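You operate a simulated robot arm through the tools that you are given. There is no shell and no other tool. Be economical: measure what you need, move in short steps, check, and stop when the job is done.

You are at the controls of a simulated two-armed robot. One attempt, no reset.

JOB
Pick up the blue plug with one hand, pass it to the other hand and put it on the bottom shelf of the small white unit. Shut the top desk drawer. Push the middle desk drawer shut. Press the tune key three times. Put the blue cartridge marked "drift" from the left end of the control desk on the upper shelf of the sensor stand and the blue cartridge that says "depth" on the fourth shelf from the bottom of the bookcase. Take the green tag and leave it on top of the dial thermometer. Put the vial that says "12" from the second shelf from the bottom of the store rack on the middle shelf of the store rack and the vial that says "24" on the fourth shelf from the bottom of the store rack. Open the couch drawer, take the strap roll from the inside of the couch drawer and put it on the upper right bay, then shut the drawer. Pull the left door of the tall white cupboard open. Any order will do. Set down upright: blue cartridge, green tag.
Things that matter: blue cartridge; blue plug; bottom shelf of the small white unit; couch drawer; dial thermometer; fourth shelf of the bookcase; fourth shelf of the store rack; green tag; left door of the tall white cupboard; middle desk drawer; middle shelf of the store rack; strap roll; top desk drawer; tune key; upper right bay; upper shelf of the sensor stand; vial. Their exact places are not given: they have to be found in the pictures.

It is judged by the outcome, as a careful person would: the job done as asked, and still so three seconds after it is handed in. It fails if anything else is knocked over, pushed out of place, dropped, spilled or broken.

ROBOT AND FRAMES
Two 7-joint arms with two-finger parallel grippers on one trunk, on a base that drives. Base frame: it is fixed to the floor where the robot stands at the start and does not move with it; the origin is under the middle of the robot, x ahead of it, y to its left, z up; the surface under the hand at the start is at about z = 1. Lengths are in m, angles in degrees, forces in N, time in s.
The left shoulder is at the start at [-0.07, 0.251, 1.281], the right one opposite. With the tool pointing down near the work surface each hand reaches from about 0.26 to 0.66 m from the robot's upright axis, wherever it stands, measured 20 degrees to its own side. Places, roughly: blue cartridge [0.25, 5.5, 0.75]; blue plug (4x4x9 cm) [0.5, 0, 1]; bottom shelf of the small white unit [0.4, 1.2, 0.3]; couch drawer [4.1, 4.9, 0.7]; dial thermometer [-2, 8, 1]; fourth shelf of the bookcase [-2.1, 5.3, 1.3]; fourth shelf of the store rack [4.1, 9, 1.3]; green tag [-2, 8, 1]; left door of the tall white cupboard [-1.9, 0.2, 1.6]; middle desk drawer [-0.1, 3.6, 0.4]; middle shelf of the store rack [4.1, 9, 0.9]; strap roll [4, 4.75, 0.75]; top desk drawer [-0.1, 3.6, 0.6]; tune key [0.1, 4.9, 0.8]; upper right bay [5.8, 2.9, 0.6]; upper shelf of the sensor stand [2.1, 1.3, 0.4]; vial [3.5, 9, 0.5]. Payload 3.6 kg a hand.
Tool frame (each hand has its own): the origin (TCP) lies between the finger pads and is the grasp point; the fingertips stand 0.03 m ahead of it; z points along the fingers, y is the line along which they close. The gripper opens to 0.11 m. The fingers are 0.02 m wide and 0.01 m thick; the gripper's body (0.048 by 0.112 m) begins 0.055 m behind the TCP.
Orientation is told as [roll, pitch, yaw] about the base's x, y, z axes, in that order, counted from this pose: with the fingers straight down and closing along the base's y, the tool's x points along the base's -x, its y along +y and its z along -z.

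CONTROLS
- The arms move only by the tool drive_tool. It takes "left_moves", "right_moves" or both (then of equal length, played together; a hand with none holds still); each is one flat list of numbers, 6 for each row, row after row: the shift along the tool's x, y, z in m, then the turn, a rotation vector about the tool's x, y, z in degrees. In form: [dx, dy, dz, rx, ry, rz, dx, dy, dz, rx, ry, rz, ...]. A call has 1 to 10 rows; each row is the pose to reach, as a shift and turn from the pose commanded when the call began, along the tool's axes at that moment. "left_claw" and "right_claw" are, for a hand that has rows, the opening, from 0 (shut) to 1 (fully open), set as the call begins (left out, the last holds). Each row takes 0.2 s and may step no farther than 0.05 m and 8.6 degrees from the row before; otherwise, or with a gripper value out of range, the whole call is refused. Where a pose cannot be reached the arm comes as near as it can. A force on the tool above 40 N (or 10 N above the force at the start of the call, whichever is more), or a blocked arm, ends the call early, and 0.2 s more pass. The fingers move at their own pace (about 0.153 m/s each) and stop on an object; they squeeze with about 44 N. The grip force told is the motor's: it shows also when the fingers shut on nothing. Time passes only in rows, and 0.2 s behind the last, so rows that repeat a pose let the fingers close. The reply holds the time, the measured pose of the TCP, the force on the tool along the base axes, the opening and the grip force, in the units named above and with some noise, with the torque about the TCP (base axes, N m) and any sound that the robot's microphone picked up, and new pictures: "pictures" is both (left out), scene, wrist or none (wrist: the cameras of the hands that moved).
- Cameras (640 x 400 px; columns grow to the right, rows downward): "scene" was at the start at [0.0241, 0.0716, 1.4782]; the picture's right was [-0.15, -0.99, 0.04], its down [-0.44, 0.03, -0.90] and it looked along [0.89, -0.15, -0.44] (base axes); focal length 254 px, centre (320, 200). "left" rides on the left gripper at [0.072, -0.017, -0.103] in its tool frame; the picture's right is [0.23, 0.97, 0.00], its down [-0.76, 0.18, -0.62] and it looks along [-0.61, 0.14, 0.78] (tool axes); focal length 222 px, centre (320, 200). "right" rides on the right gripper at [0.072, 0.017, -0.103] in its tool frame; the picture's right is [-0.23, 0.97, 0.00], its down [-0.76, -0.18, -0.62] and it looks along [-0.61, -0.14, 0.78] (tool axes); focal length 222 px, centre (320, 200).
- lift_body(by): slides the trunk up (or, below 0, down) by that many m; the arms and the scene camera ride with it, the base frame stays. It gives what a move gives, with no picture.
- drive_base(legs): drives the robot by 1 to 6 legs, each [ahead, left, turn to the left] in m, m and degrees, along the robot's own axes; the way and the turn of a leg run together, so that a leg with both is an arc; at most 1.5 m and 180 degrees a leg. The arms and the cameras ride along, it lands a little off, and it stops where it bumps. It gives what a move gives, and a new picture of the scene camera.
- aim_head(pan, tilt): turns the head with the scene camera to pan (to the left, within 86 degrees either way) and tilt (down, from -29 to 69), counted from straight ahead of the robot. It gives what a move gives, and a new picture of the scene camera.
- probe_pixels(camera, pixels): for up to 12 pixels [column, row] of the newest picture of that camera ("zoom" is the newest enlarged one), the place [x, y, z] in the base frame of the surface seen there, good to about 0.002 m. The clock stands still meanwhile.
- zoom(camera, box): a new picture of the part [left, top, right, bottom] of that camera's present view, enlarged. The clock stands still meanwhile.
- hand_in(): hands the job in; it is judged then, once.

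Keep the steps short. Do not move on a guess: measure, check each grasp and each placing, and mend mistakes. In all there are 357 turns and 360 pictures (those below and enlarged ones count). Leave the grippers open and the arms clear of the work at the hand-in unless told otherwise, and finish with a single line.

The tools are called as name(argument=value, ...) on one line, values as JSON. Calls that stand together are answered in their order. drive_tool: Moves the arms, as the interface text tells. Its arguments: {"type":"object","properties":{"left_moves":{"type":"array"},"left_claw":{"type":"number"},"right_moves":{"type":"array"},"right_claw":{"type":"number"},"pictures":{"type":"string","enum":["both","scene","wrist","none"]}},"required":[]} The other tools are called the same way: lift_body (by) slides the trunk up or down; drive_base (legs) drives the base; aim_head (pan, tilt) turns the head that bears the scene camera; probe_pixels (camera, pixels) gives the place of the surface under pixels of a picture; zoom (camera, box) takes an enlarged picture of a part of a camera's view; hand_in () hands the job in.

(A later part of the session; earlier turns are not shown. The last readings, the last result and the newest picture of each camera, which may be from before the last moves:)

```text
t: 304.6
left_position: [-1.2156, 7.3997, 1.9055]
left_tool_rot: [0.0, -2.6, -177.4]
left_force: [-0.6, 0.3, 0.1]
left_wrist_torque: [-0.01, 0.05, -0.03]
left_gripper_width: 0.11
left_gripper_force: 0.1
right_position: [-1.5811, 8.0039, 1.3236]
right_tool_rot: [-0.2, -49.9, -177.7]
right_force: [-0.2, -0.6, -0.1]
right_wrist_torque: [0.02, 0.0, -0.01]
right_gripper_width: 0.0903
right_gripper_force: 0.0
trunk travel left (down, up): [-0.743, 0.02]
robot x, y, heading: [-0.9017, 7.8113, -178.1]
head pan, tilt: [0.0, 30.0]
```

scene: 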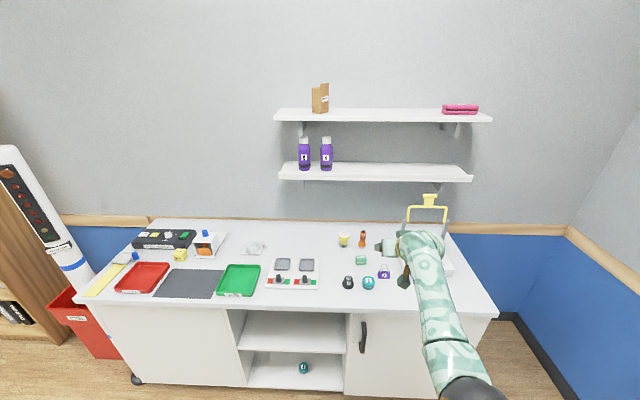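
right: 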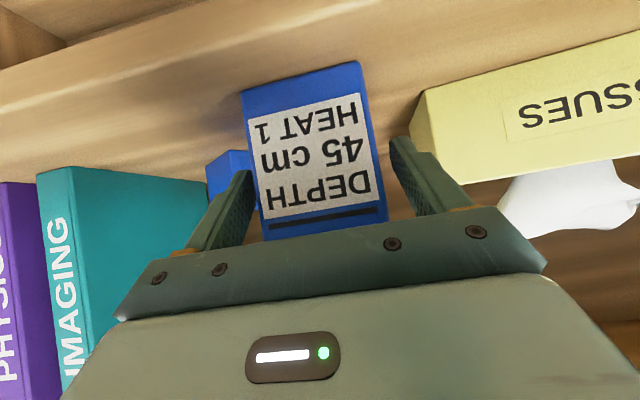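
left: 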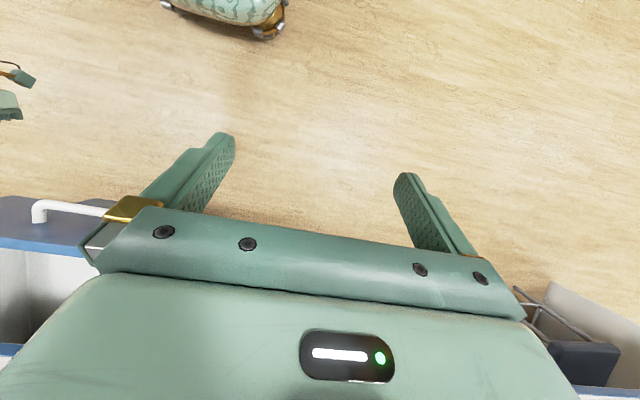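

zoom(camera="scene", box=[250, 210, 460, 310])

zoom(camera="scene", box=[80, 210, 290, 310])

```text
3.05 times, centred on (355, 260) of scene
```

zoom: 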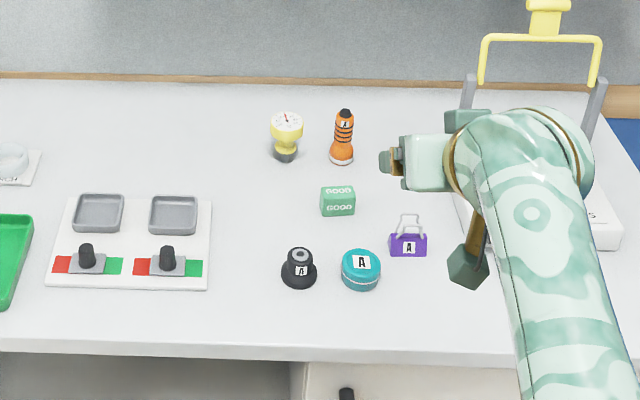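

```text
3.05 times, centred on (185, 260) of scene
```

zoom: 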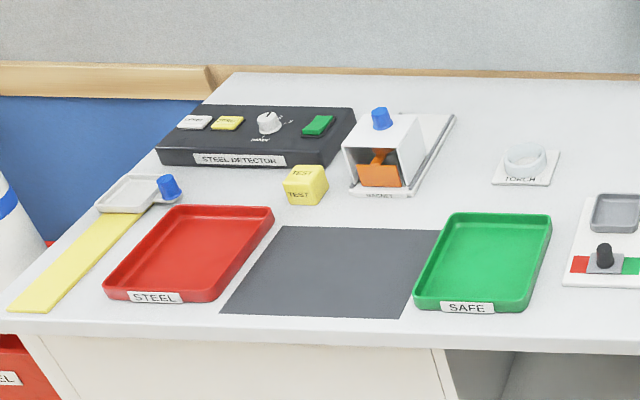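

The green tag is the small green "GOOD" block at (361,260); the dial thermometer is the yellow piece with a dial top at (344,240). Measure both.

zoom(camera="scene", box=[325, 225, 385, 290])

probe_pixels(camera="scene", pixels=[[344, 235], [344, 238], [341, 235], [348, 235], [344, 248], [356, 258], [361, 257], [366, 258], [361, 263], [361, 254], [343, 260]])

```text
6.15 times, centred on (355, 258) of scene
```

zoom: 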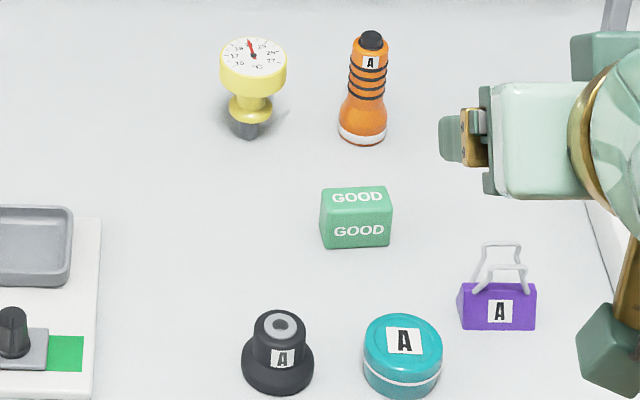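

```text
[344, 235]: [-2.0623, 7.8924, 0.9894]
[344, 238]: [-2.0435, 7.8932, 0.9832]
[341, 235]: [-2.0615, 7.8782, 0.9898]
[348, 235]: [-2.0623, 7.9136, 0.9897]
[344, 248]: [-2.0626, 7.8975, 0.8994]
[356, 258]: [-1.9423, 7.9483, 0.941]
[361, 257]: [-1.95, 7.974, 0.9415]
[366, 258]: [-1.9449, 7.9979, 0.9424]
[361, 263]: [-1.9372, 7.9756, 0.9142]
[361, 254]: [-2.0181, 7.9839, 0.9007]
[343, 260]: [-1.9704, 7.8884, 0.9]
```

Tag centre ≈ (-1.952, 7.974), z 0.90–0.942, ~58 mm wide (y) and ~30 mm deep; thermometer top at z 0.99, centre ≈ (-2.065, 7.895). I'll use a straight-down right hand. Rotate it down and lower the trunk.

drive_tool(right_moves=[0, 0, 0, 0, 8.4, 0, 0, 0, 0, 0, 16.8, 0, 0, 0, 0, 0, 25.2, 0, 0, 0, 0, 0, 33.6, 0, 0, 0, 0, 0, 42, 0, 0, 0, 0, 0, 50, 0], right_claw=0.8, pictures="none")

lift_body(by=-0.28)

drive_base(legs=[[0.2, 0, -2]])

```text
t: 306.0
left_position: [-1.2152, 7.3996, 1.9046]
left_tool_rot: [-0.1, -2.6, -177.2]
left_force: [0.3, -0.4, 0.7]
left_wrist_torque: [0.0, 0.0, -0.03]
left_gripper_width: 0.1098
left_gripper_force: 0.1
right_position: [-1.5393, 8.022, 1.3507]
right_tool_rot: [0.0, -3.9, -177.9]
right_force: [0.7, 0.4, 0.5]
right_wrist_torque: [0.02, -0.01, -0.02]
right_gripper_width: 0.0882
right_gripper_force: 0.0
right hand out of reach, approached as far as the arm can: row 4, 5, 6
trunk travel left (down, up): [-0.743, 0.02]
robot x, y, heading: [-0.9057, 7.8101, -178.0]
head pan, tilt: [0.0, 30.0]
```

```text
t: 308.8
left_position: [-1.2151, 7.3986, 1.6263]
left_tool_rot: [0.0, -2.5, -177.4]
left_force: [0.5, 0.7, 0.5]
left_wrist_torque: [-0.01, -0.02, 0.02]
left_gripper_width: 0.1102
left_gripper_force: 0.1
right_position: [-1.5441, 8.0223, 1.052]
right_tool_rot: [-0.1, -2.0, -177.8]
right_force: [0.5, -0.7, 0.2]
right_wrist_torque: [0.01, -0.03, 0.02]
right_gripper_width: 0.0882
right_gripper_force: 0.0
trunk travel left (down, up): [-0.463, 0.3]
robot x, y, heading: [-0.906, 7.8103, -177.8]
head pan, tilt: [0.0, 30.0]
```

```text
t: 310.4
left_position: [-1.4274, 7.4057, 1.6258]
left_tool_rot: [0.1, -2.4, -179.0]
left_force: [-0.7, 0.6, 0.1]
left_wrist_torque: [0.02, -0.02, 0.03]
left_gripper_width: 0.1101
left_gripper_force: 0.1
right_position: [-1.7341, 8.0398, 1.0516]
right_tool_rot: [0.0, -2.0, -179.7]
right_force: [0.7, 0.9, -0.8]
right_wrist_torque: [0.01, -0.05, -0.04]
right_gripper_width: 0.0878
right_gripper_force: 0.1
trunk travel left (down, up): [-0.463, 0.3]
robot x, y, heading: [-1.1011, 7.807, -179.7]
head pan, tilt: [0.0, 30.0]
```

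scene: 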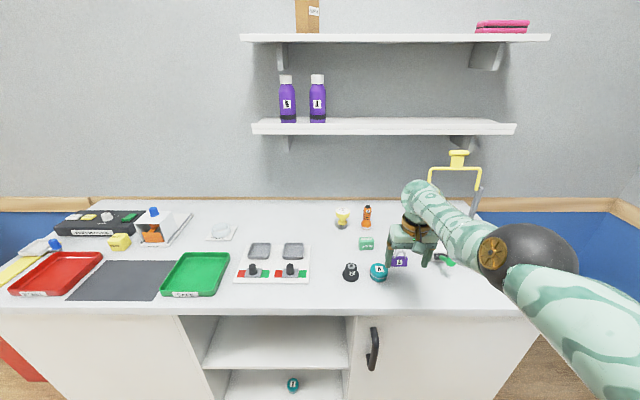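

probe_pixels(camera="scene", pixels=[[380, 128], [480, 128], [400, 40], [366, 243], [360, 241], [372, 241], [343, 212], [338, 212], [348, 212], [343, 216], [366, 238], [366, 247]])

zoom(camera="scene", box=[325, 195, 405, 290])

```text
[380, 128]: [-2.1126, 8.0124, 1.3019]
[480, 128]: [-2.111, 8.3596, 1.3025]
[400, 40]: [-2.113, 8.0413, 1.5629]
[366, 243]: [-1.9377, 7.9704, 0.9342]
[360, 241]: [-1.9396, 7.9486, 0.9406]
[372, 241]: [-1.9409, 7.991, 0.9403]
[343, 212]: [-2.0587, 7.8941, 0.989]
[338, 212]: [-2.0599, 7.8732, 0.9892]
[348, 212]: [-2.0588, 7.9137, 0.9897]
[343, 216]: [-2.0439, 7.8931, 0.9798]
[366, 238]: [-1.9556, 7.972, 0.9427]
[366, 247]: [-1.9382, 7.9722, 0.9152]
```

```text
4.21 times, centred on (365, 242) of scene
```

zoom: 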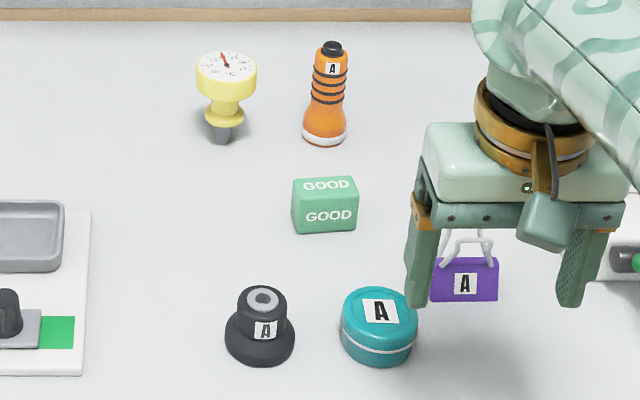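

Tag centre (-1.950, 7.971). Bring the hand above it with the base.

drive_base(legs=[[0.216, 0.067, 0]])

zoom(camera="right", box=[0, 0, 640, 400])

```text
t: 312.1
left_position: [-1.6404, 7.3379, 1.6258]
left_tool_rot: [0.1, -2.6, -179.0]
left_force: [-0.3, 0.3, 0.2]
left_wrist_torque: [0.02, -0.06, -0.01]
left_gripper_width: 0.1099
left_gripper_force: 0.0
right_position: [-1.9498, 7.9689, 1.051]
right_tool_rot: [0.0, -2.0, -179.5]
right_force: [-0.2, -0.4, -0.3]
right_wrist_torque: [0.0, 0.01, -0.01]
right_gripper_width: 0.0882
right_gripper_force: 0.1
trunk travel left (down, up): [-0.463, 0.3]
robot x, y, heading: [-1.3167, 7.7366, -179.7]
head pan, tilt: [0.0, 30.0]
```

scene: 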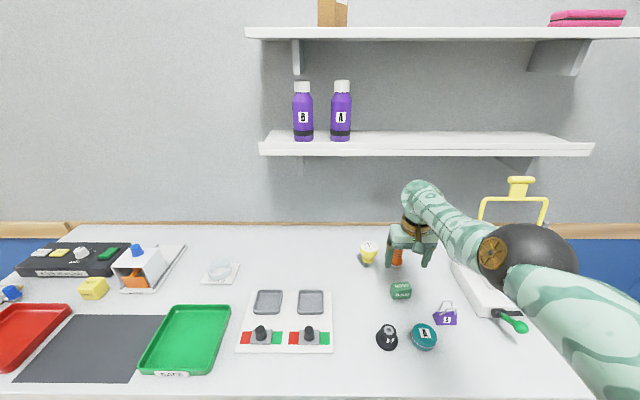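

```text
1.00 times, centred on (320, 200) of right (not enlarged: the box is as wide or as high as the picture)
```

zoom: 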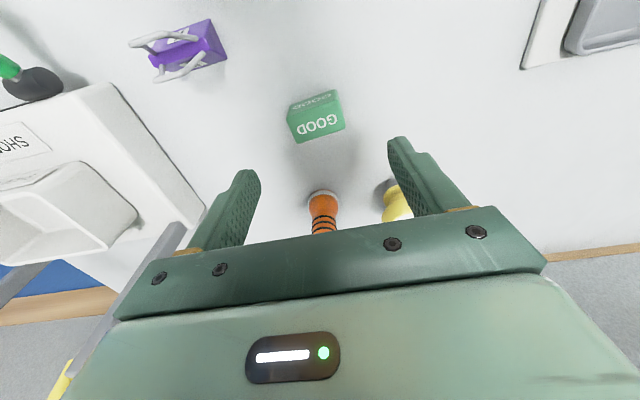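

Aligned by measurement. Lower to z≈0.937 and grip.

drive_tool(right_moves=[0, -0.002, 0.03, 0, 0, 0, 0, -0.002, 0.06, 0, 0, 0, 0, -0.002, 0.09, 0, 0, 0, 0, -0.002, 0.112, 0, 0, 0, 0, -0.002, 0.112, 0, 0, 0], pictures="wrist")

```text
t: 313.3
left_position: [-1.6399, 7.3373, 1.6249]
left_tool_rot: [0.0, -2.6, -179.0]
left_force: [0.4, -0.2, -0.5]
left_wrist_torque: [0.01, 0.01, 0.02]
left_gripper_width: 0.1099
left_gripper_force: 0.1
right_position: [-1.9261, 7.9854, 0.9581]
right_tool_rot: [-0.1, -2.0, -179.5]
right_force: [-0.1, -0.2, -0.3]
right_wrist_torque: [0.03, 0.01, -0.01]
right_gripper_width: 0.0878
right_gripper_force: 0.1
right hand out of reach, approached as far as the arm can: row 1, 2, 3, 4, 5
trunk travel left (down, up): [-0.463, 0.3]
robot x, y, heading: [-1.3128, 7.7369, -179.6]
head pan, tilt: [0.0, 30.0]
```

right: 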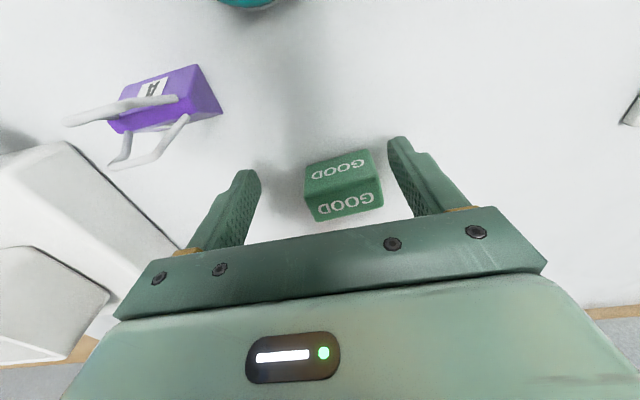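

Reach-limited. Raise the hand, lower the trunk instead.

drive_tool(right_moves=[-0.005, 0.003, -0.03, 0, 0, 0, -0.012, 0.008, -0.06, 0, 0, 0, -0.024, 0.014, -0.09, 0, 0, 0], pictures="none")

lift_body(by=-0.085)

zoom(camera="right", box=[0, 0, 640, 400])

```text
t: 314.1
left_position: [-1.64, 7.3374, 1.6243]
left_tool_rot: [0.1, -2.6, -179.0]
left_force: [-0.2, -0.1, -0.2]
left_wrist_torque: [-0.01, -0.04, -0.03]
left_gripper_width: 0.1103
left_gripper_force: 0.0
right_position: [-1.9478, 7.9691, 1.0511]
right_tool_rot: [-0.1, -1.9, -179.5]
right_force: [0.0, 0.8, 0.3]
right_wrist_torque: [0.01, 0.0, 0.01]
right_gripper_width: 0.0879
right_gripper_force: 0.0
right hand out of reach, approached as far as the arm can: row 1, 2
trunk travel left (down, up): [-0.463, 0.3]
robot x, y, heading: [-1.3166, 7.736, -179.7]
head pan, tilt: [0.0, 30.0]
```

```text
t: 315.3
left_position: [-1.6392, 7.3358, 1.5397]
left_tool_rot: [0.2, -2.8, -179.0]
left_force: [-0.4, -0.1, 0.2]
left_wrist_torque: [0.02, -0.01, 0.02]
left_gripper_width: 0.1099
left_gripper_force: 0.0
right_position: [-1.9505, 7.9708, 0.9383]
right_tool_rot: [-0.1, 0.7, -179.4]
right_force: [0.6, 0.2, 0.3]
right_wrist_torque: [-0.01, 0.01, -0.01]
right_gripper_width: 0.088
right_gripper_force: 0.1
trunk travel left (down, up): [-0.378, 0.385]
robot x, y, heading: [-1.3125, 7.7397, -179.8]
head pan, tilt: [0.0, 30.0]
```

```text
1.00 times, centred on (320, 200) of right (not enlarged: the box is as wide or as high as the picture)
```

zoom: 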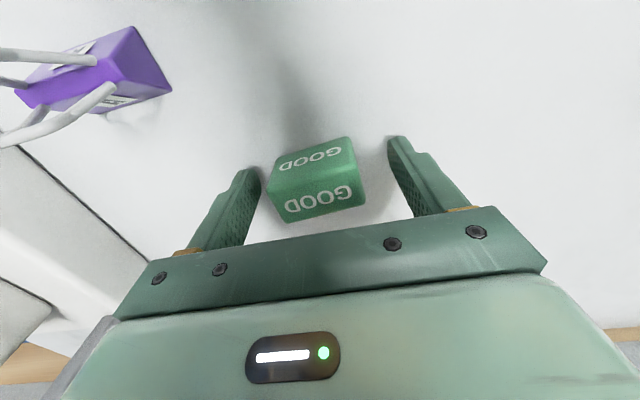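

Hand is around the tag; small centring shift then close.

drive_tool(right_moves=[0, -0.006, 0, 0, 0, 0, 0, -0.006, 0, 0, 0, 0], pictures="none")

drive_tool(right_moves=[0, 0, 0, 0, 0, 0, 0, 0, 0, 0, 0, 0, 0, 0, 0, 0, 0, 0], right_claw=0, pictures="wrist")

```text
t: 315.9
left_position: [-1.6407, 7.3371, 1.5399]
left_tool_rot: [0.2, -2.6, -179.0]
left_force: [-0.9, 0.0, 0.3]
left_wrist_torque: [0.02, 0.01, 0.0]
left_gripper_width: 0.1103
left_gripper_force: 0.0
right_position: [-1.9498, 7.9779, 0.9373]
right_tool_rot: [-0.1, 0.8, -179.6]
right_force: [-0.6, 0.6, 0.3]
right_wrist_torque: [-0.01, -0.01, 0.0]
right_gripper_width: 0.0882
right_gripper_force: 0.0
trunk travel left (down, up): [-0.378, 0.385]
robot x, y, heading: [-1.3197, 7.7419, -179.8]
head pan, tilt: [0.0, 30.0]
```

```text
t: 316.7
left_position: [-1.641, 7.3369, 1.5387]
left_tool_rot: [0.2, -2.7, -178.9]
left_force: [0.2, 0.3, 0.0]
left_wrist_torque: [0.0, 0.01, 0.0]
left_gripper_width: 0.1101
left_gripper_force: 0.1
right_position: [-1.951, 7.978, 0.9371]
right_tool_rot: [-0.1, 0.9, -179.6]
right_force: [-0.3, -0.4, 0.4]
right_wrist_torque: [-0.01, -0.03, 0.0]
right_gripper_width: 0.0545
right_gripper_force: 44.4
trunk travel left (down, up): [-0.378, 0.385]
robot x, y, heading: [-1.3158, 7.7378, -179.7]
head pan, tilt: [0.0, 30.0]
```

right: 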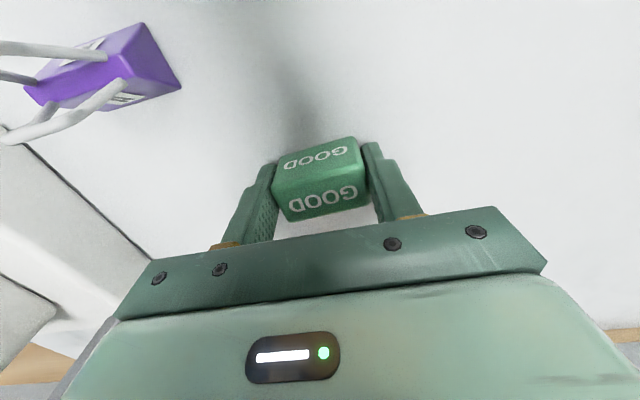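

Gripped (54.5 mm). Check the wrist's height against the shelf above before going in.

lift_body(by=0.105)

aim_head(pan=-15, tilt=30)

```text
t: 318.1
left_position: [-1.642, 7.3372, 1.6425]
left_tool_rot: [0.2, -2.7, -179.0]
left_force: [0.0, -0.5, 0.0]
left_wrist_torque: [-0.02, -0.01, 0.0]
left_gripper_width: 0.11
left_gripper_force: 0.2
right_position: [-1.9481, 7.9772, 1.0702]
right_tool_rot: [-0.1, -1.9, -179.5]
right_force: [0.0, -0.5, -0.9]
right_wrist_torque: [0.01, 0.01, -0.01]
right_gripper_width: 0.0541
right_gripper_force: 44.4
trunk travel left (down, up): [-0.483, 0.28]
robot x, y, heading: [-1.3133, 7.7326, -179.5]
head pan, tilt: [0.0, 30.0]
```

```text
t: 318.9
left_position: [-1.6397, 7.3371, 1.6425]
left_tool_rot: [0.3, -2.7, -178.9]
left_force: [0.4, 0.0, 0.0]
left_wrist_torque: [0.02, 0.0, -0.02]
left_gripper_width: 0.1101
left_gripper_force: 0.0
right_position: [-1.9481, 7.9767, 1.0718]
right_tool_rot: [-0.1, -2.0, -179.5]
right_force: [-0.2, 0.7, -0.4]
right_wrist_torque: [-0.01, 0.02, 0.0]
right_gripper_width: 0.0541
right_gripper_force: 44.1
trunk travel left (down, up): [-0.483, 0.28]
robot x, y, heading: [-1.3144, 7.7363, -179.7]
head pan, tilt: [-15.0, 30.0]
```

scene: 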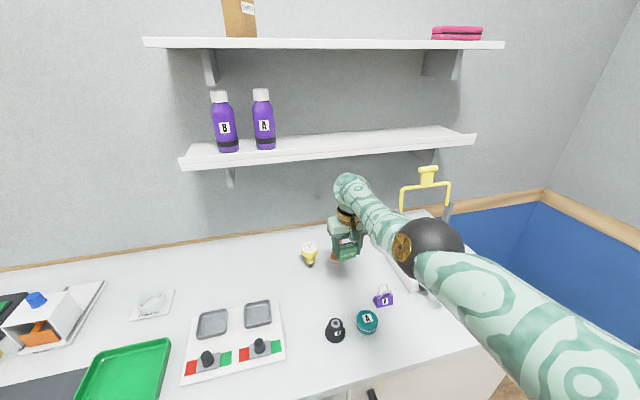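

probe_pixels(camera="scene", pixels=[[350, 177], [340, 185], [350, 190], [345, 210], [345, 225], [336, 195], [330, 257], [307, 247], [311, 262], [336, 258]])

zoom(camera="scene", box=[290, 165, 390, 285])

```text
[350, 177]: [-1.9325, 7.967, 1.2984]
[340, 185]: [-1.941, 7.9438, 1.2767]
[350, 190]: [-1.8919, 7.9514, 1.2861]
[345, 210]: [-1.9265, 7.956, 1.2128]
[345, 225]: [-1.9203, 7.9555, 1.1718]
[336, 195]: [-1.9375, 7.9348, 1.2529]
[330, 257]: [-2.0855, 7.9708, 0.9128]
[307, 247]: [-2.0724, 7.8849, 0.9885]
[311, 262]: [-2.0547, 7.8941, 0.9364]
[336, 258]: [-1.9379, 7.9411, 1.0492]
```

```text
3.33 times, centred on (340, 225) of scene
```

zoom: 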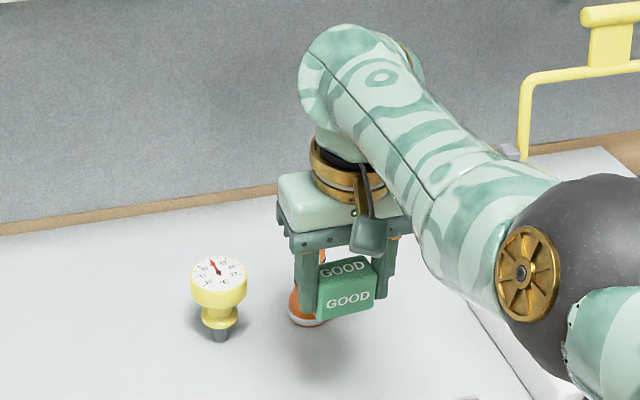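

Wrist top is 0.23 above the TCP, so at TCP≈1.04 it stays under the shelf (1.28). To get off the reach limit: raise the hand by arm, lower the trunk by the same.

drive_tool(right_moves=[0, 0, -0.03, 0, 1, 0, 0, 0, -0.06, 0, 2, 0, 0, 0, -0.09, 0, 2.9, 0, 0, 0, -0.1, 0, 2.9, 0], pictures="none")

lift_body(by=-0.12)

drive_base(legs=[[0, 0.084, 0]])

```text
t: 319.9
left_position: [-1.6409, 7.3375, 1.644]
left_tool_rot: [0.1, -2.7, -179.1]
left_force: [-0.2, -0.4, 0.3]
left_wrist_torque: [0.01, 0.02, -0.02]
left_gripper_width: 0.1099
left_gripper_force: 0.1
right_position: [-1.9446, 7.976, 1.171]
right_tool_rot: [-0.1, 0.8, -179.6]
right_force: [-0.1, 0.2, -0.6]
right_wrist_torque: [0.02, 0.01, -0.03]
right_gripper_width: 0.0541
right_gripper_force: 44.4
trunk travel left (down, up): [-0.483, 0.28]
robot x, y, heading: [-1.3156, 7.7407, -179.8]
head pan, tilt: [-15.0, 30.0]
```

```text
t: 321.4
left_position: [-1.6406, 7.3361, 1.5239]
left_tool_rot: [0.3, -2.8, -179.0]
left_force: [-0.8, -0.3, -0.5]
left_wrist_torque: [-0.01, -0.02, 0.0]
left_gripper_width: 0.1099
left_gripper_force: 0.0
right_position: [-1.9447, 7.9767, 1.0528]
right_tool_rot: [-0.1, 0.9, -179.6]
right_force: [0.3, -0.7, -0.6]
right_wrist_torque: [0.01, -0.02, -0.01]
right_gripper_width: 0.0541
right_gripper_force: 44.3
trunk travel left (down, up): [-0.363, 0.4]
robot x, y, heading: [-1.3168, 7.7385, -179.5]
head pan, tilt: [-15.0, 30.0]
```

```text
t: 322.4
left_position: [-1.6416, 7.2508, 1.523]
left_tool_rot: [0.3, -2.9, -179.1]
left_force: [0.1, -1.0, -0.1]
left_wrist_torque: [0.08, -0.01, 0.0]
left_gripper_width: 0.1101
left_gripper_force: 0.1
right_position: [-1.9434, 7.8915, 1.0516]
right_tool_rot: [-0.2, 0.9, -179.8]
right_force: [-0.5, -0.9, -0.3]
right_wrist_torque: [0.01, 0.02, -0.01]
right_gripper_width: 0.0536
right_gripper_force: 44.1
trunk travel left (down, up): [-0.363, 0.4]
robot x, y, heading: [-1.314, 7.6513, -179.8]
head pan, tilt: [-15.0, 30.0]
```

scene: 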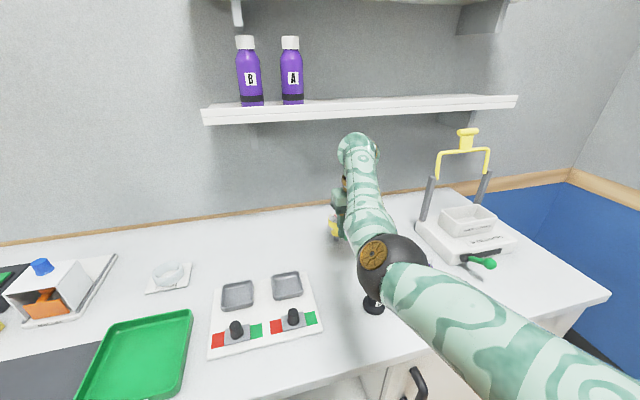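

I need 12 cm more reach, so check how close the base is to the bench by looking down.

aim_head(pan=15, tilt=68)

```text
t: 323.5
left_position: [-1.6412, 7.2511, 1.5227]
left_tool_rot: [0.3, -2.8, -179.2]
left_force: [-0.1, 0.0, -0.5]
left_wrist_torque: [-0.04, 0.0, -0.01]
left_gripper_width: 0.1098
left_gripper_force: 0.1
right_position: [-1.945, 7.8929, 1.0514]
right_tool_rot: [-0.2, 0.9, -179.7]
right_force: [0.6, 0.3, -0.7]
right_wrist_torque: [-0.02, 0.03, -0.01]
right_gripper_width: 0.0538
right_gripper_force: 43.7
trunk travel left (down, up): [-0.363, 0.4]
robot x, y, heading: [-1.3139, 7.6531, -179.9]
head pan, tilt: [15.0, 68.0]
```

scene: 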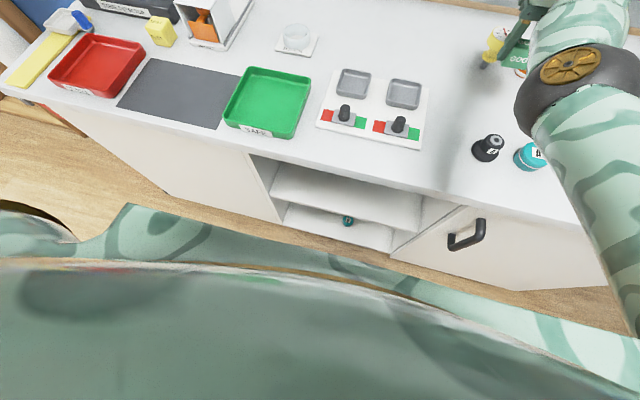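

probe_pixels(camera="scene", pixels=[[160, 220], [300, 255], [400, 272], [520, 310], [450, 270], [350, 255], [560, 300], [230, 232]])

```text
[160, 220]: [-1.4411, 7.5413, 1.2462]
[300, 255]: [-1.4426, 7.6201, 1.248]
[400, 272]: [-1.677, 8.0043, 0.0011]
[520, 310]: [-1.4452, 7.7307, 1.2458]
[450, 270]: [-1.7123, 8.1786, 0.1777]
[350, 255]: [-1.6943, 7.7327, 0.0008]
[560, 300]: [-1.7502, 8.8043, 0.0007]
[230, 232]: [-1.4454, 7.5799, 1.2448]
```

probe_pixels(camera="scene", pixels=[[493, 138], [487, 152], [530, 148], [505, 45], [425, 110], [470, 110]])

```text
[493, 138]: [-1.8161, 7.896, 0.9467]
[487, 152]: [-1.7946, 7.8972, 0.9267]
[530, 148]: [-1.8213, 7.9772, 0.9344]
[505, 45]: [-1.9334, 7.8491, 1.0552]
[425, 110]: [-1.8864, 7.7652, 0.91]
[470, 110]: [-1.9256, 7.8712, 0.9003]
```

Not enough reach with a vertical hand, so I'll set the tag down here on clear bench and regrasp with the hand tilted 30° forward.

drive_tool(right_moves=[0, 0.014, 0.02, 0, 0, 0, 0, 0.025, 0.05, 0, 0, 0, 0, 0.025, 0.08, 0, 0, 0, 0, 0.025, 0.105, 0, 0, 0, 0, 0.025, 0.112, 0, 0, 0], pictures="wrist")

```text
t: 324.7
left_position: [-1.6413, 7.2532, 1.5229]
left_tool_rot: [0.2, -2.7, -179.1]
left_force: [0.4, -0.3, -0.7]
left_wrist_torque: [-0.04, 0.01, 0.01]
left_gripper_width: 0.11
left_gripper_force: 0.0
right_position: [-1.9427, 7.8673, 0.9392]
right_tool_rot: [0.0, 0.9, -179.7]
right_force: [0.4, -0.3, 0.5]
right_wrist_torque: [-0.01, 0.0, -0.02]
right_gripper_width: 0.0534
right_gripper_force: 44.1
trunk travel left (down, up): [-0.363, 0.4]
robot x, y, heading: [-1.315, 7.6552, -179.7]
head pan, tilt: [15.0, 68.0]
```

right: 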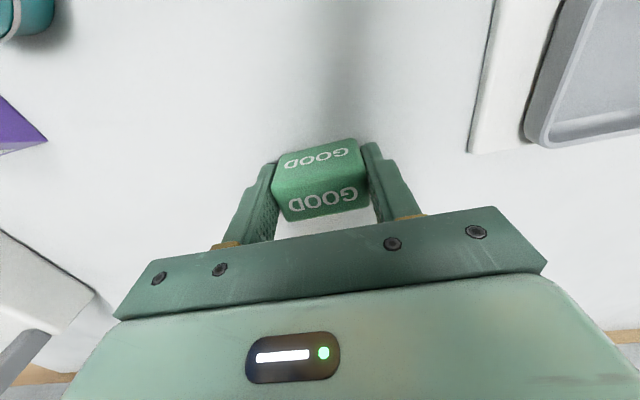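

drive_tool(right_moves=[0, 0, 0.002, 0, 0, 0], pictures="none")

drive_tool(right_moves=[0, 0, 0, 0, 0, 0, 0, 0, 0, 0, 0, 0, 0, 0, 0, 0, -8, 0, 0, 0, 0, 0, -16, 0, 0, 0, 0, 0, -24, 0, 0, 0, 0, 0, -31, 0], right_claw=0.7, pictures="wrist")

```text
t: 325.1
left_position: [-1.6411, 7.2517, 1.523]
left_tool_rot: [0.3, -2.8, -179.1]
left_force: [0.6, 1.2, 0.1]
left_wrist_torque: [0.0, -0.02, 0.01]
left_gripper_width: 0.1103
left_gripper_force: 0.1
right_position: [-1.9412, 7.8672, 0.9377]
right_tool_rot: [-0.1, 0.9, -179.7]
right_force: [1.3, -0.6, 0.6]
right_wrist_torque: [-0.03, 0.01, 0.04]
right_gripper_width: 0.0536
right_gripper_force: 43.6
trunk travel left (down, up): [-0.363, 0.4]
robot x, y, heading: [-1.315, 7.652, -179.7]
head pan, tilt: [15.0, 68.0]
```

```text
t: 326.5
left_position: [-1.6411, 7.252, 1.5228]
left_tool_rot: [0.3, -2.8, -179.2]
left_force: [-0.6, -0.3, 0.5]
left_wrist_torque: [0.03, 0.02, 0.02]
left_gripper_width: 0.1101
left_gripper_force: 0.0
right_position: [-1.9409, 7.8671, 0.9372]
right_tool_rot: [-0.2, -30.2, -179.5]
right_force: [-0.5, 0.2, -0.2]
right_wrist_torque: [0.0, -0.02, -0.01]
right_gripper_width: 0.0771
right_gripper_force: 0.0
trunk travel left (down, up): [-0.363, 0.4]
robot x, y, heading: [-1.313, 7.6541, -180.0]
head pan, tilt: [15.0, 68.0]
```

right: 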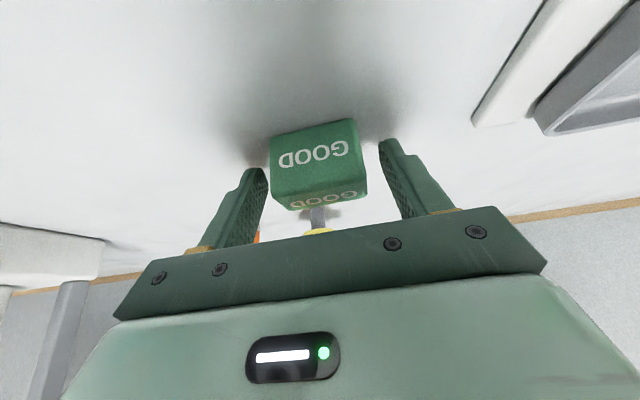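

Close on the tag again and lift 0.11 m.

drive_tool(right_moves=[0, 0, 0, 0, 0, 0, 0, 0, 0, 0, 0, 0, 0, 0, 0, 0, 0, 0], right_claw=0, pictures="none")

drive_tool(right_moves=[-0.018, 0, -0.032, 0, 0, 0, -0.036, 0, -0.063, 0, 0, 0, -0.055, 0, -0.095, 0, 0, 0], pictures="wrist")

aim_head(pan=-5, tilt=35)

```text
t: 327.3
left_position: [-1.641, 7.2523, 1.522]
left_tool_rot: [0.3, -2.9, -179.2]
left_force: [0.0, 0.9, -0.4]
left_wrist_torque: [0.0, 0.06, 0.01]
left_gripper_width: 0.1099
left_gripper_force: 0.0
right_position: [-1.9415, 7.8688, 0.9364]
right_tool_rot: [-0.1, -30.0, -179.5]
right_force: [-0.1, -1.1, 1.6]
right_wrist_torque: [-0.11, 0.04, 0.0]
right_gripper_width: 0.0536
right_gripper_force: 44.0
trunk travel left (down, up): [-0.363, 0.4]
robot x, y, heading: [-1.3133, 7.6532, -179.7]
head pan, tilt: [15.0, 68.0]
```

```text
t: 328.1
left_position: [-1.6417, 7.2514, 1.5221]
left_tool_rot: [0.3, -2.8, -179.2]
left_force: [-0.4, 0.1, -1.2]
left_wrist_torque: [0.0, -0.02, 0.01]
left_gripper_width: 0.1101
left_gripper_force: 0.0
right_position: [-1.9415, 7.8682, 1.0487]
right_tool_rot: [-0.1, -30.1, -179.6]
right_force: [0.3, 0.0, 0.2]
right_wrist_torque: [0.01, -0.02, 0.01]
right_gripper_width: 0.0535
right_gripper_force: 43.7
trunk travel left (down, up): [-0.363, 0.4]
robot x, y, heading: [-1.3124, 7.6514, -179.8]
head pan, tilt: [15.0, 68.0]
```

right: 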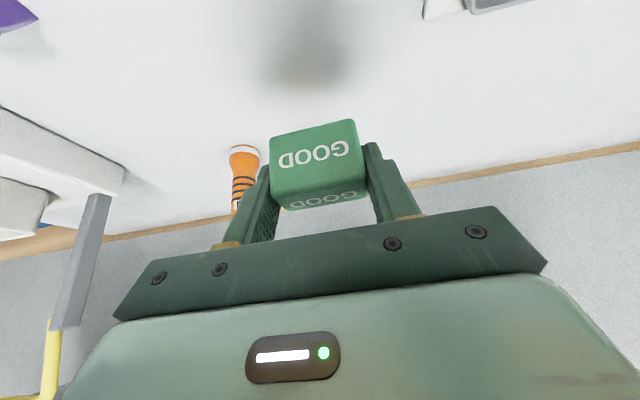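

```text
t: 329.1
left_position: [-1.6415, 7.252, 1.5226]
left_tool_rot: [0.3, -2.8, -179.1]
left_force: [0.2, -0.4, -0.2]
left_wrist_torque: [-0.02, -0.02, 0.01]
left_gripper_width: 0.1097
left_gripper_force: 0.1
right_position: [-1.9408, 7.8666, 1.0464]
right_tool_rot: [0.0, -30.1, -179.6]
right_force: [-0.1, 0.0, -0.2]
right_wrist_torque: [-0.01, -0.01, -0.02]
right_gripper_width: 0.0532
right_gripper_force: 43.3
trunk travel left (down, up): [-0.363, 0.4]
robot x, y, heading: [-1.3156, 7.6524, -180.2]
head pan, tilt: [-5.0, 35.0]
```

scene: 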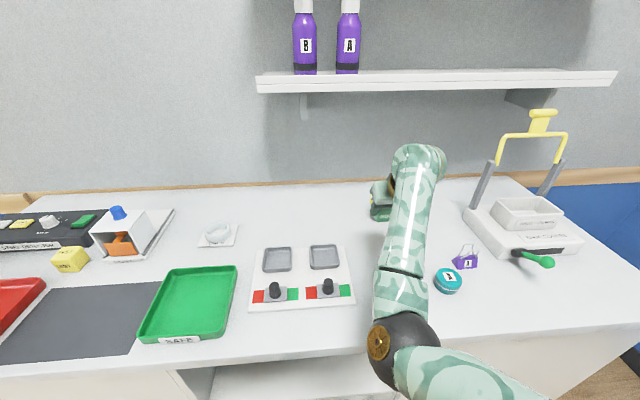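

Extend toward the thermometer: above its dial with the tag's base ~2 cm over it.

drive_tool(right_moves=[-0.027, -0.025, 0.016, 0, 0, 0, -0.054, -0.025, 0.032, 0, 0, 0, -0.081, -0.025, 0.048, 0, 0, 0, -0.107, -0.025, 0.064, 0, 0, 0, -0.107, -0.025, 0.064, 0, 0, 0], pictures="both")

```text
t: 330.3
left_position: [-1.6409, 7.2519, 1.5226]
left_tool_rot: [0.4, -2.7, -179.3]
left_force: [0.3, 0.1, 0.1]
left_wrist_torque: [0.01, 0.01, -0.02]
left_gripper_width: 0.1098
left_gripper_force: 0.2
right_position: [-2.0658, 7.8936, 1.047]
right_tool_rot: [-0.2, -30.3, -179.7]
right_force: [0.1, 0.0, -0.7]
right_wrist_torque: [-0.04, -0.01, 0.03]
right_gripper_width: 0.0532
right_gripper_force: 43.5
trunk travel left (down, up): [-0.363, 0.4]
robot x, y, heading: [-1.314, 7.653, -180.1]
head pan, tilt: [-5.0, 35.0]
```

scene: 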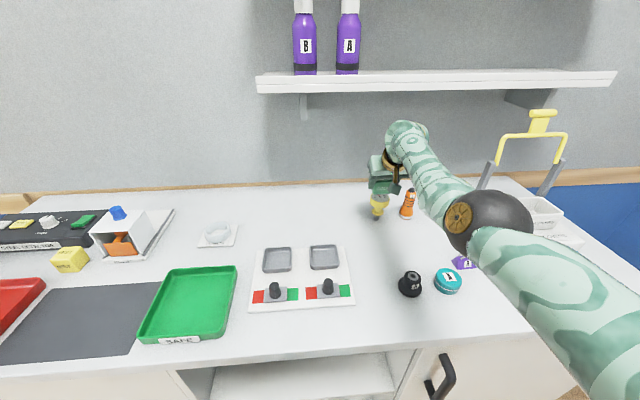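
right: 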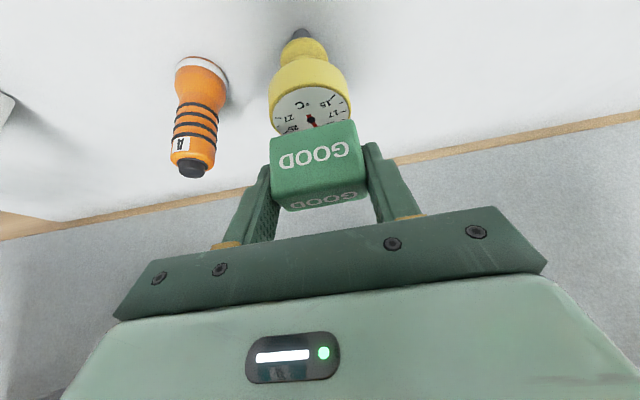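

zoom(camera="scene", box=[345, 150, 425, 230])

probe_pixels(camera="right", pixels=[[312, 100], [285, 108], [340, 95], [310, 125], [315, 150], [275, 150], [355, 140], [280, 90]])

```text
5.00 times, centred on (385, 190) of scene
```

zoom: 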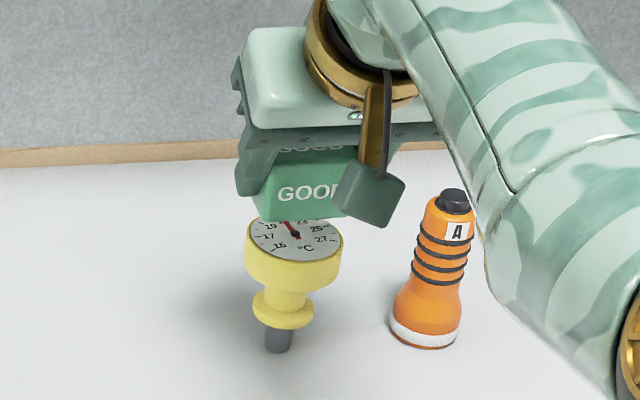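

```text
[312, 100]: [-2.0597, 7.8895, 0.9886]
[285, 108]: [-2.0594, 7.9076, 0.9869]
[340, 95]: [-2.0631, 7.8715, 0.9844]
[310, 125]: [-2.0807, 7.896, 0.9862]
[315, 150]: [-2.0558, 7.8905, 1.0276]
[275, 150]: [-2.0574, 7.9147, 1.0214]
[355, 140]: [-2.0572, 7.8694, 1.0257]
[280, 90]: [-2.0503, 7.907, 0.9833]
```

The tag is centred over the dial (both ≈(-2.067, 7.893)). Lower 20 mm.

drive_tool(right_moves=[0.004, 0, 0.007, 0, 0, 0, 0.008, 0, 0.0139, 0, 0, 0, 0.01, 0, 0.0173, 0, 0, 0], pictures="wrist")

zoom(camera="scene", box=[345, 150, 425, 230])

```text
t: 331.1
left_position: [-1.6415, 7.2524, 1.5231]
left_tool_rot: [0.3, -2.8, -179.2]
left_force: [0.2, -0.7, -0.6]
left_wrist_torque: [-0.02, 0.02, 0.03]
left_gripper_width: 0.1101
left_gripper_force: 0.0
right_position: [-2.0667, 7.8924, 1.0251]
right_tool_rot: [-0.1, -30.1, -179.7]
right_force: [0.2, -0.2, -0.5]
right_wrist_torque: [-0.01, -0.02, 0.0]
right_gripper_width: 0.0532
right_gripper_force: 43.6
trunk travel left (down, up): [-0.363, 0.4]
robot x, y, heading: [-1.3137, 7.6538, -179.8]
head pan, tilt: [-5.0, 35.0]
```

right: 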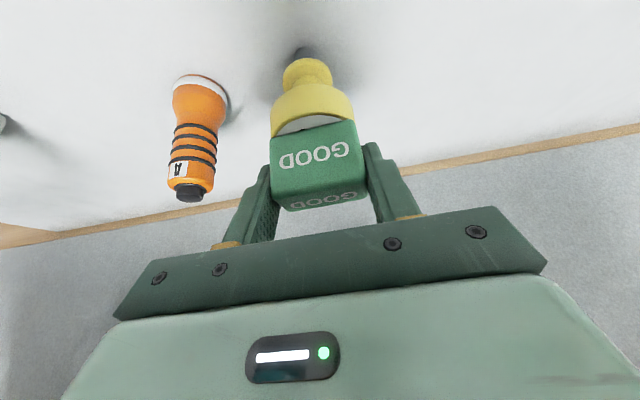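

```text
5.00 times, centred on (385, 190) of scene
```

zoom: 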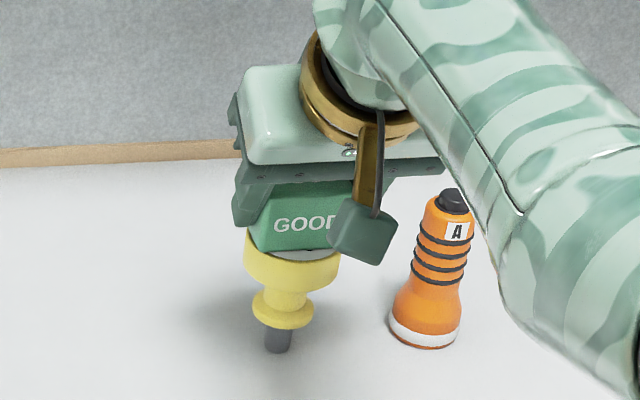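

Lower 2 mm more and release.

drive_tool(right_moves=[0.001, 0, 0.0017, 0, 0, 0, 0.001, 0, 0.0017, 0, 0, 0], pictures="none")

drive_tool(right_moves=[0, 0, 0, 0, 0, 0, 0, 0, 0, 0, 0, 0], right_claw=0.7, pictures="wrist")

```text
t: 331.7
left_position: [-1.6397, 7.2512, 1.5229]
left_tool_rot: [0.3, -2.8, -179.2]
left_force: [-0.4, -0.6, -0.5]
left_wrist_torque: [-0.02, -0.01, 0.03]
left_gripper_width: 0.1098
left_gripper_force: 0.1
right_position: [-2.0651, 7.8922, 1.0255]
right_tool_rot: [-0.1, -30.2, -179.7]
right_force: [-0.7, -0.8, 6.4]
right_wrist_torque: [-0.06, 0.14, 0.0]
right_gripper_width: 0.0534
right_gripper_force: 44.2
trunk travel left (down, up): [-0.363, 0.4]
robot x, y, heading: [-1.3127, 7.6506, -180.1]
head pan, tilt: [-5.0, 35.0]
```

```text
t: 332.3
left_position: [-1.6421, 7.2518, 1.5237]
left_tool_rot: [0.4, -2.8, -179.2]
left_force: [-0.6, -0.1, -0.4]
left_wrist_torque: [-0.02, 0.01, -0.01]
left_gripper_width: 0.1101
left_gripper_force: 0.0
right_position: [-2.0643, 7.8931, 1.0241]
right_tool_rot: [-0.1, -30.2, -179.7]
right_force: [-0.5, -0.4, -0.5]
right_wrist_torque: [0.01, 0.02, -0.02]
right_gripper_width: 0.0771
right_gripper_force: 0.0
trunk travel left (down, up): [-0.363, 0.4]
robot x, y, heading: [-1.3166, 7.649, -179.7]
head pan, tilt: [-5.0, 35.0]
```

right: 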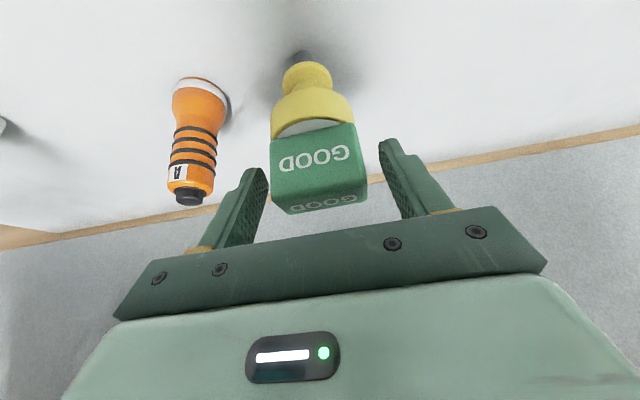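

Tag rests on the dial. Retract along the tool axis.

drive_tool(right_moves=[0, 0, -0.03, 0, 0, 0, 0, 0, -0.07, 0, 0, 0, 0, 0, -0.11, 0, 0, 0, 0.03, 0, -0.14, 0, 0, 0], pictures="scene")

zoom(camera="scene", box=[345, 150, 425, 230])

```text
t: 333.3
left_position: [-1.6406, 7.2508, 1.523]
left_tool_rot: [0.3, -2.9, -179.2]
left_force: [1.0, 0.3, 0.3]
left_wrist_torque: [0.02, 0.01, 0.01]
left_gripper_width: 0.1096
left_gripper_force: 0.2
right_position: [-1.9693, 7.891, 1.1292]
right_tool_rot: [-0.2, -30.1, -179.6]
right_force: [-0.4, -0.6, 0.2]
right_wrist_torque: [-0.01, 0.02, 0.02]
right_gripper_width: 0.0771
right_gripper_force: 0.1
trunk travel left (down, up): [-0.363, 0.4]
robot x, y, heading: [-1.3161, 7.6532, -180.1]
head pan, tilt: [-5.0, 35.0]
```

scene: 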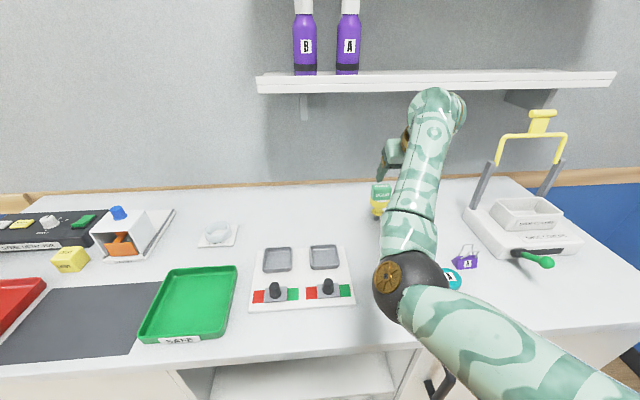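

```text
5.00 times, centred on (385, 190) of scene
```

zoom: 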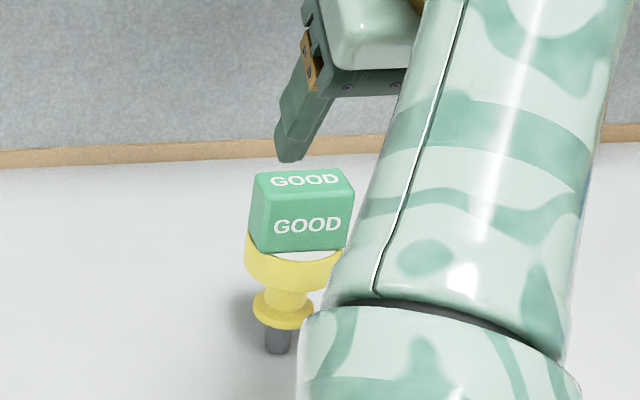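

The green tag stands on the thermometer. Back off, then prepare the right arm (tilt 50°, elbow up) for DRIFT in free space.

drive_base(legs=[[-0.6, 0, 0]])

lift_body(by=0.3)

drive_tool(right_moves=[0.04, 0, 0.01, 0, -4, 0, 0.085, 0, 0.02, 0, -8, 0, 0.13, 0, 0.03, 0, -12, 0, 0.17, 0, 0.05, 0, -16, 0, 0.21, 0, 0.07, 0, -20, 0, 0.25, 0, 0.09, 0, -20, 0, 0.28, 0, 0.12, 0, -20, 0, 0.3, 0, 0.15, 0, -20, 0, 0.32, 0, 0.19, 0, -20, 0, 0.34, 0, 0.23, 0, -20, 0], right_claw=0.7, pictures="scene")

```text
t: 336.6
left_position: [-1.0451, 7.2534, 1.5228]
left_tool_rot: [0.3, -2.8, -179.4]
left_force: [-0.1, 0.3, 0.6]
left_wrist_torque: [0.01, 0.03, -0.02]
left_gripper_width: 0.1101
left_gripper_force: 0.1
right_position: [-1.372, 7.895, 1.1297]
right_tool_rot: [0.0, -30.1, -180.0]
right_force: [0.2, 0.6, 0.3]
right_wrist_torque: [0.0, 0.02, 0.01]
right_gripper_width: 0.0771
right_gripper_force: 0.0
trunk travel left (down, up): [-0.363, 0.4]
robot x, y, heading: [-0.7188, 7.6477, 180.0]
head pan, tilt: [-5.0, 35.0]
```

scene: 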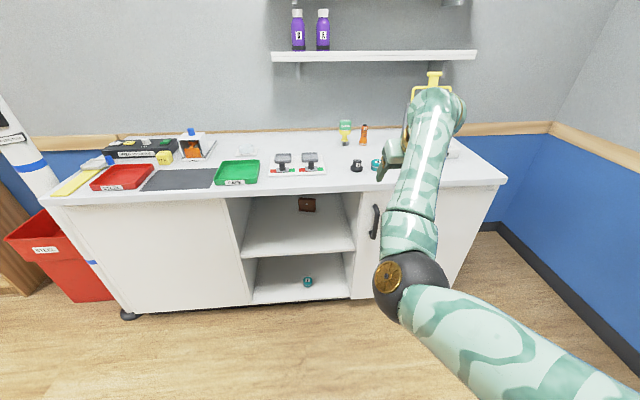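

```text
t: 339.6
left_position: [-1.0461, 7.2533, 1.822]
left_tool_rot: [0.3, -2.8, -179.4]
left_force: [-0.3, 0.2, -0.1]
left_wrist_torque: [-0.02, 0.0, 0.04]
left_gripper_width: 0.1103
left_gripper_force: 0.1
right_position: [-1.3723, 7.8944, 1.4276]
right_tool_rot: [-0.1, -30.1, -179.8]
right_force: [0.4, 0.0, -0.2]
right_wrist_torque: [0.01, 0.0, -0.02]
right_gripper_width: 0.0773
right_gripper_force: 0.0
trunk travel left (down, up): [-0.663, 0.1]
robot x, y, heading: [-0.7208, 7.6538, 180.1]
head pan, tilt: [-5.0, 35.0]
```

```text
t: 340.7
left_position: [-1.0463, 7.253, 1.8237]
left_tool_rot: [0.4, -2.8, -179.4]
left_force: [-0.1, 0.4, -1.1]
left_wrist_torque: [0.03, 0.01, -0.01]
left_gripper_width: 0.1099
left_gripper_force: 0.1
right_position: [-1.2989, 7.9125, 1.4439]
right_tool_rot: [-2.2, -60.6, -179.8]
right_force: [-0.3, 0.9, -0.7]
right_wrist_torque: [0.01, -0.03, -0.01]
right_gripper_width: 0.0769
right_gripper_force: 0.0
trunk travel left (down, up): [-0.663, 0.1]
robot x, y, heading: [-0.7134, 7.6492, 179.9]
head pan, tilt: [-5.0, 35.0]
stopped in row 5 (right hand): the arm was blocked; the commanded pose is now the measured one
```

scene: 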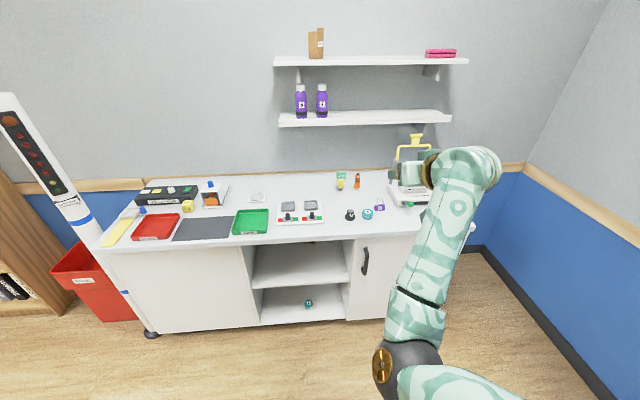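

drive_tool(right_moves=[0.0445, 0.006, 0.0196, 0, 1, 0, 0.089, 0.012, 0.039, 0, 2, 0, 0.1335, 0.018, 0.0588, 0, 3, 0, 0.178, 0.024, 0.078, 0, 4, 0, 0.2225, 0.03, 0.098, 0, 5, 0, 0.267, 0.037, 0.1176, 0, 6, 0, 0.3115, 0.043, 0.137, 0, 7, 0, 0.356, 0.05, 0.157, 0, 8, 0, 0.4, 0.056, 0.176, 0, 9, 0, 0.445, 0.062, 0.196, 0, 10.6, 0], pictures="scene")

```text
t: 341.4
left_position: [-1.0457, 7.254, 1.8231]
left_tool_rot: [0.3, -2.8, -179.4]
left_force: [0.0, 0.8, 1.0]
left_wrist_torque: [0.01, 0.03, -0.02]
left_gripper_width: 0.1101
left_gripper_force: 0.0
right_position: [-1.3158, 7.9115, 1.4213]
right_tool_rot: [-3.9, -67.7, -179.0]
right_force: [0.3, -0.1, 0.8]
right_wrist_torque: [0.0, 0.0, 0.01]
right_gripper_width: 0.0769
right_gripper_force: 0.0
trunk travel left (down, up): [-0.663, 0.1]
robot x, y, heading: [-0.7168, 7.6535, 180.0]
head pan, tilt: [-5.0, 35.0]
stopped in row 3 (right hand): the arm was blocked; the commanded pose is now the measured one
```

scene: 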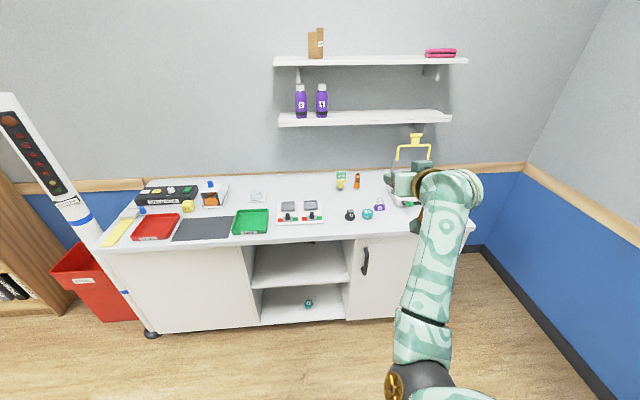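

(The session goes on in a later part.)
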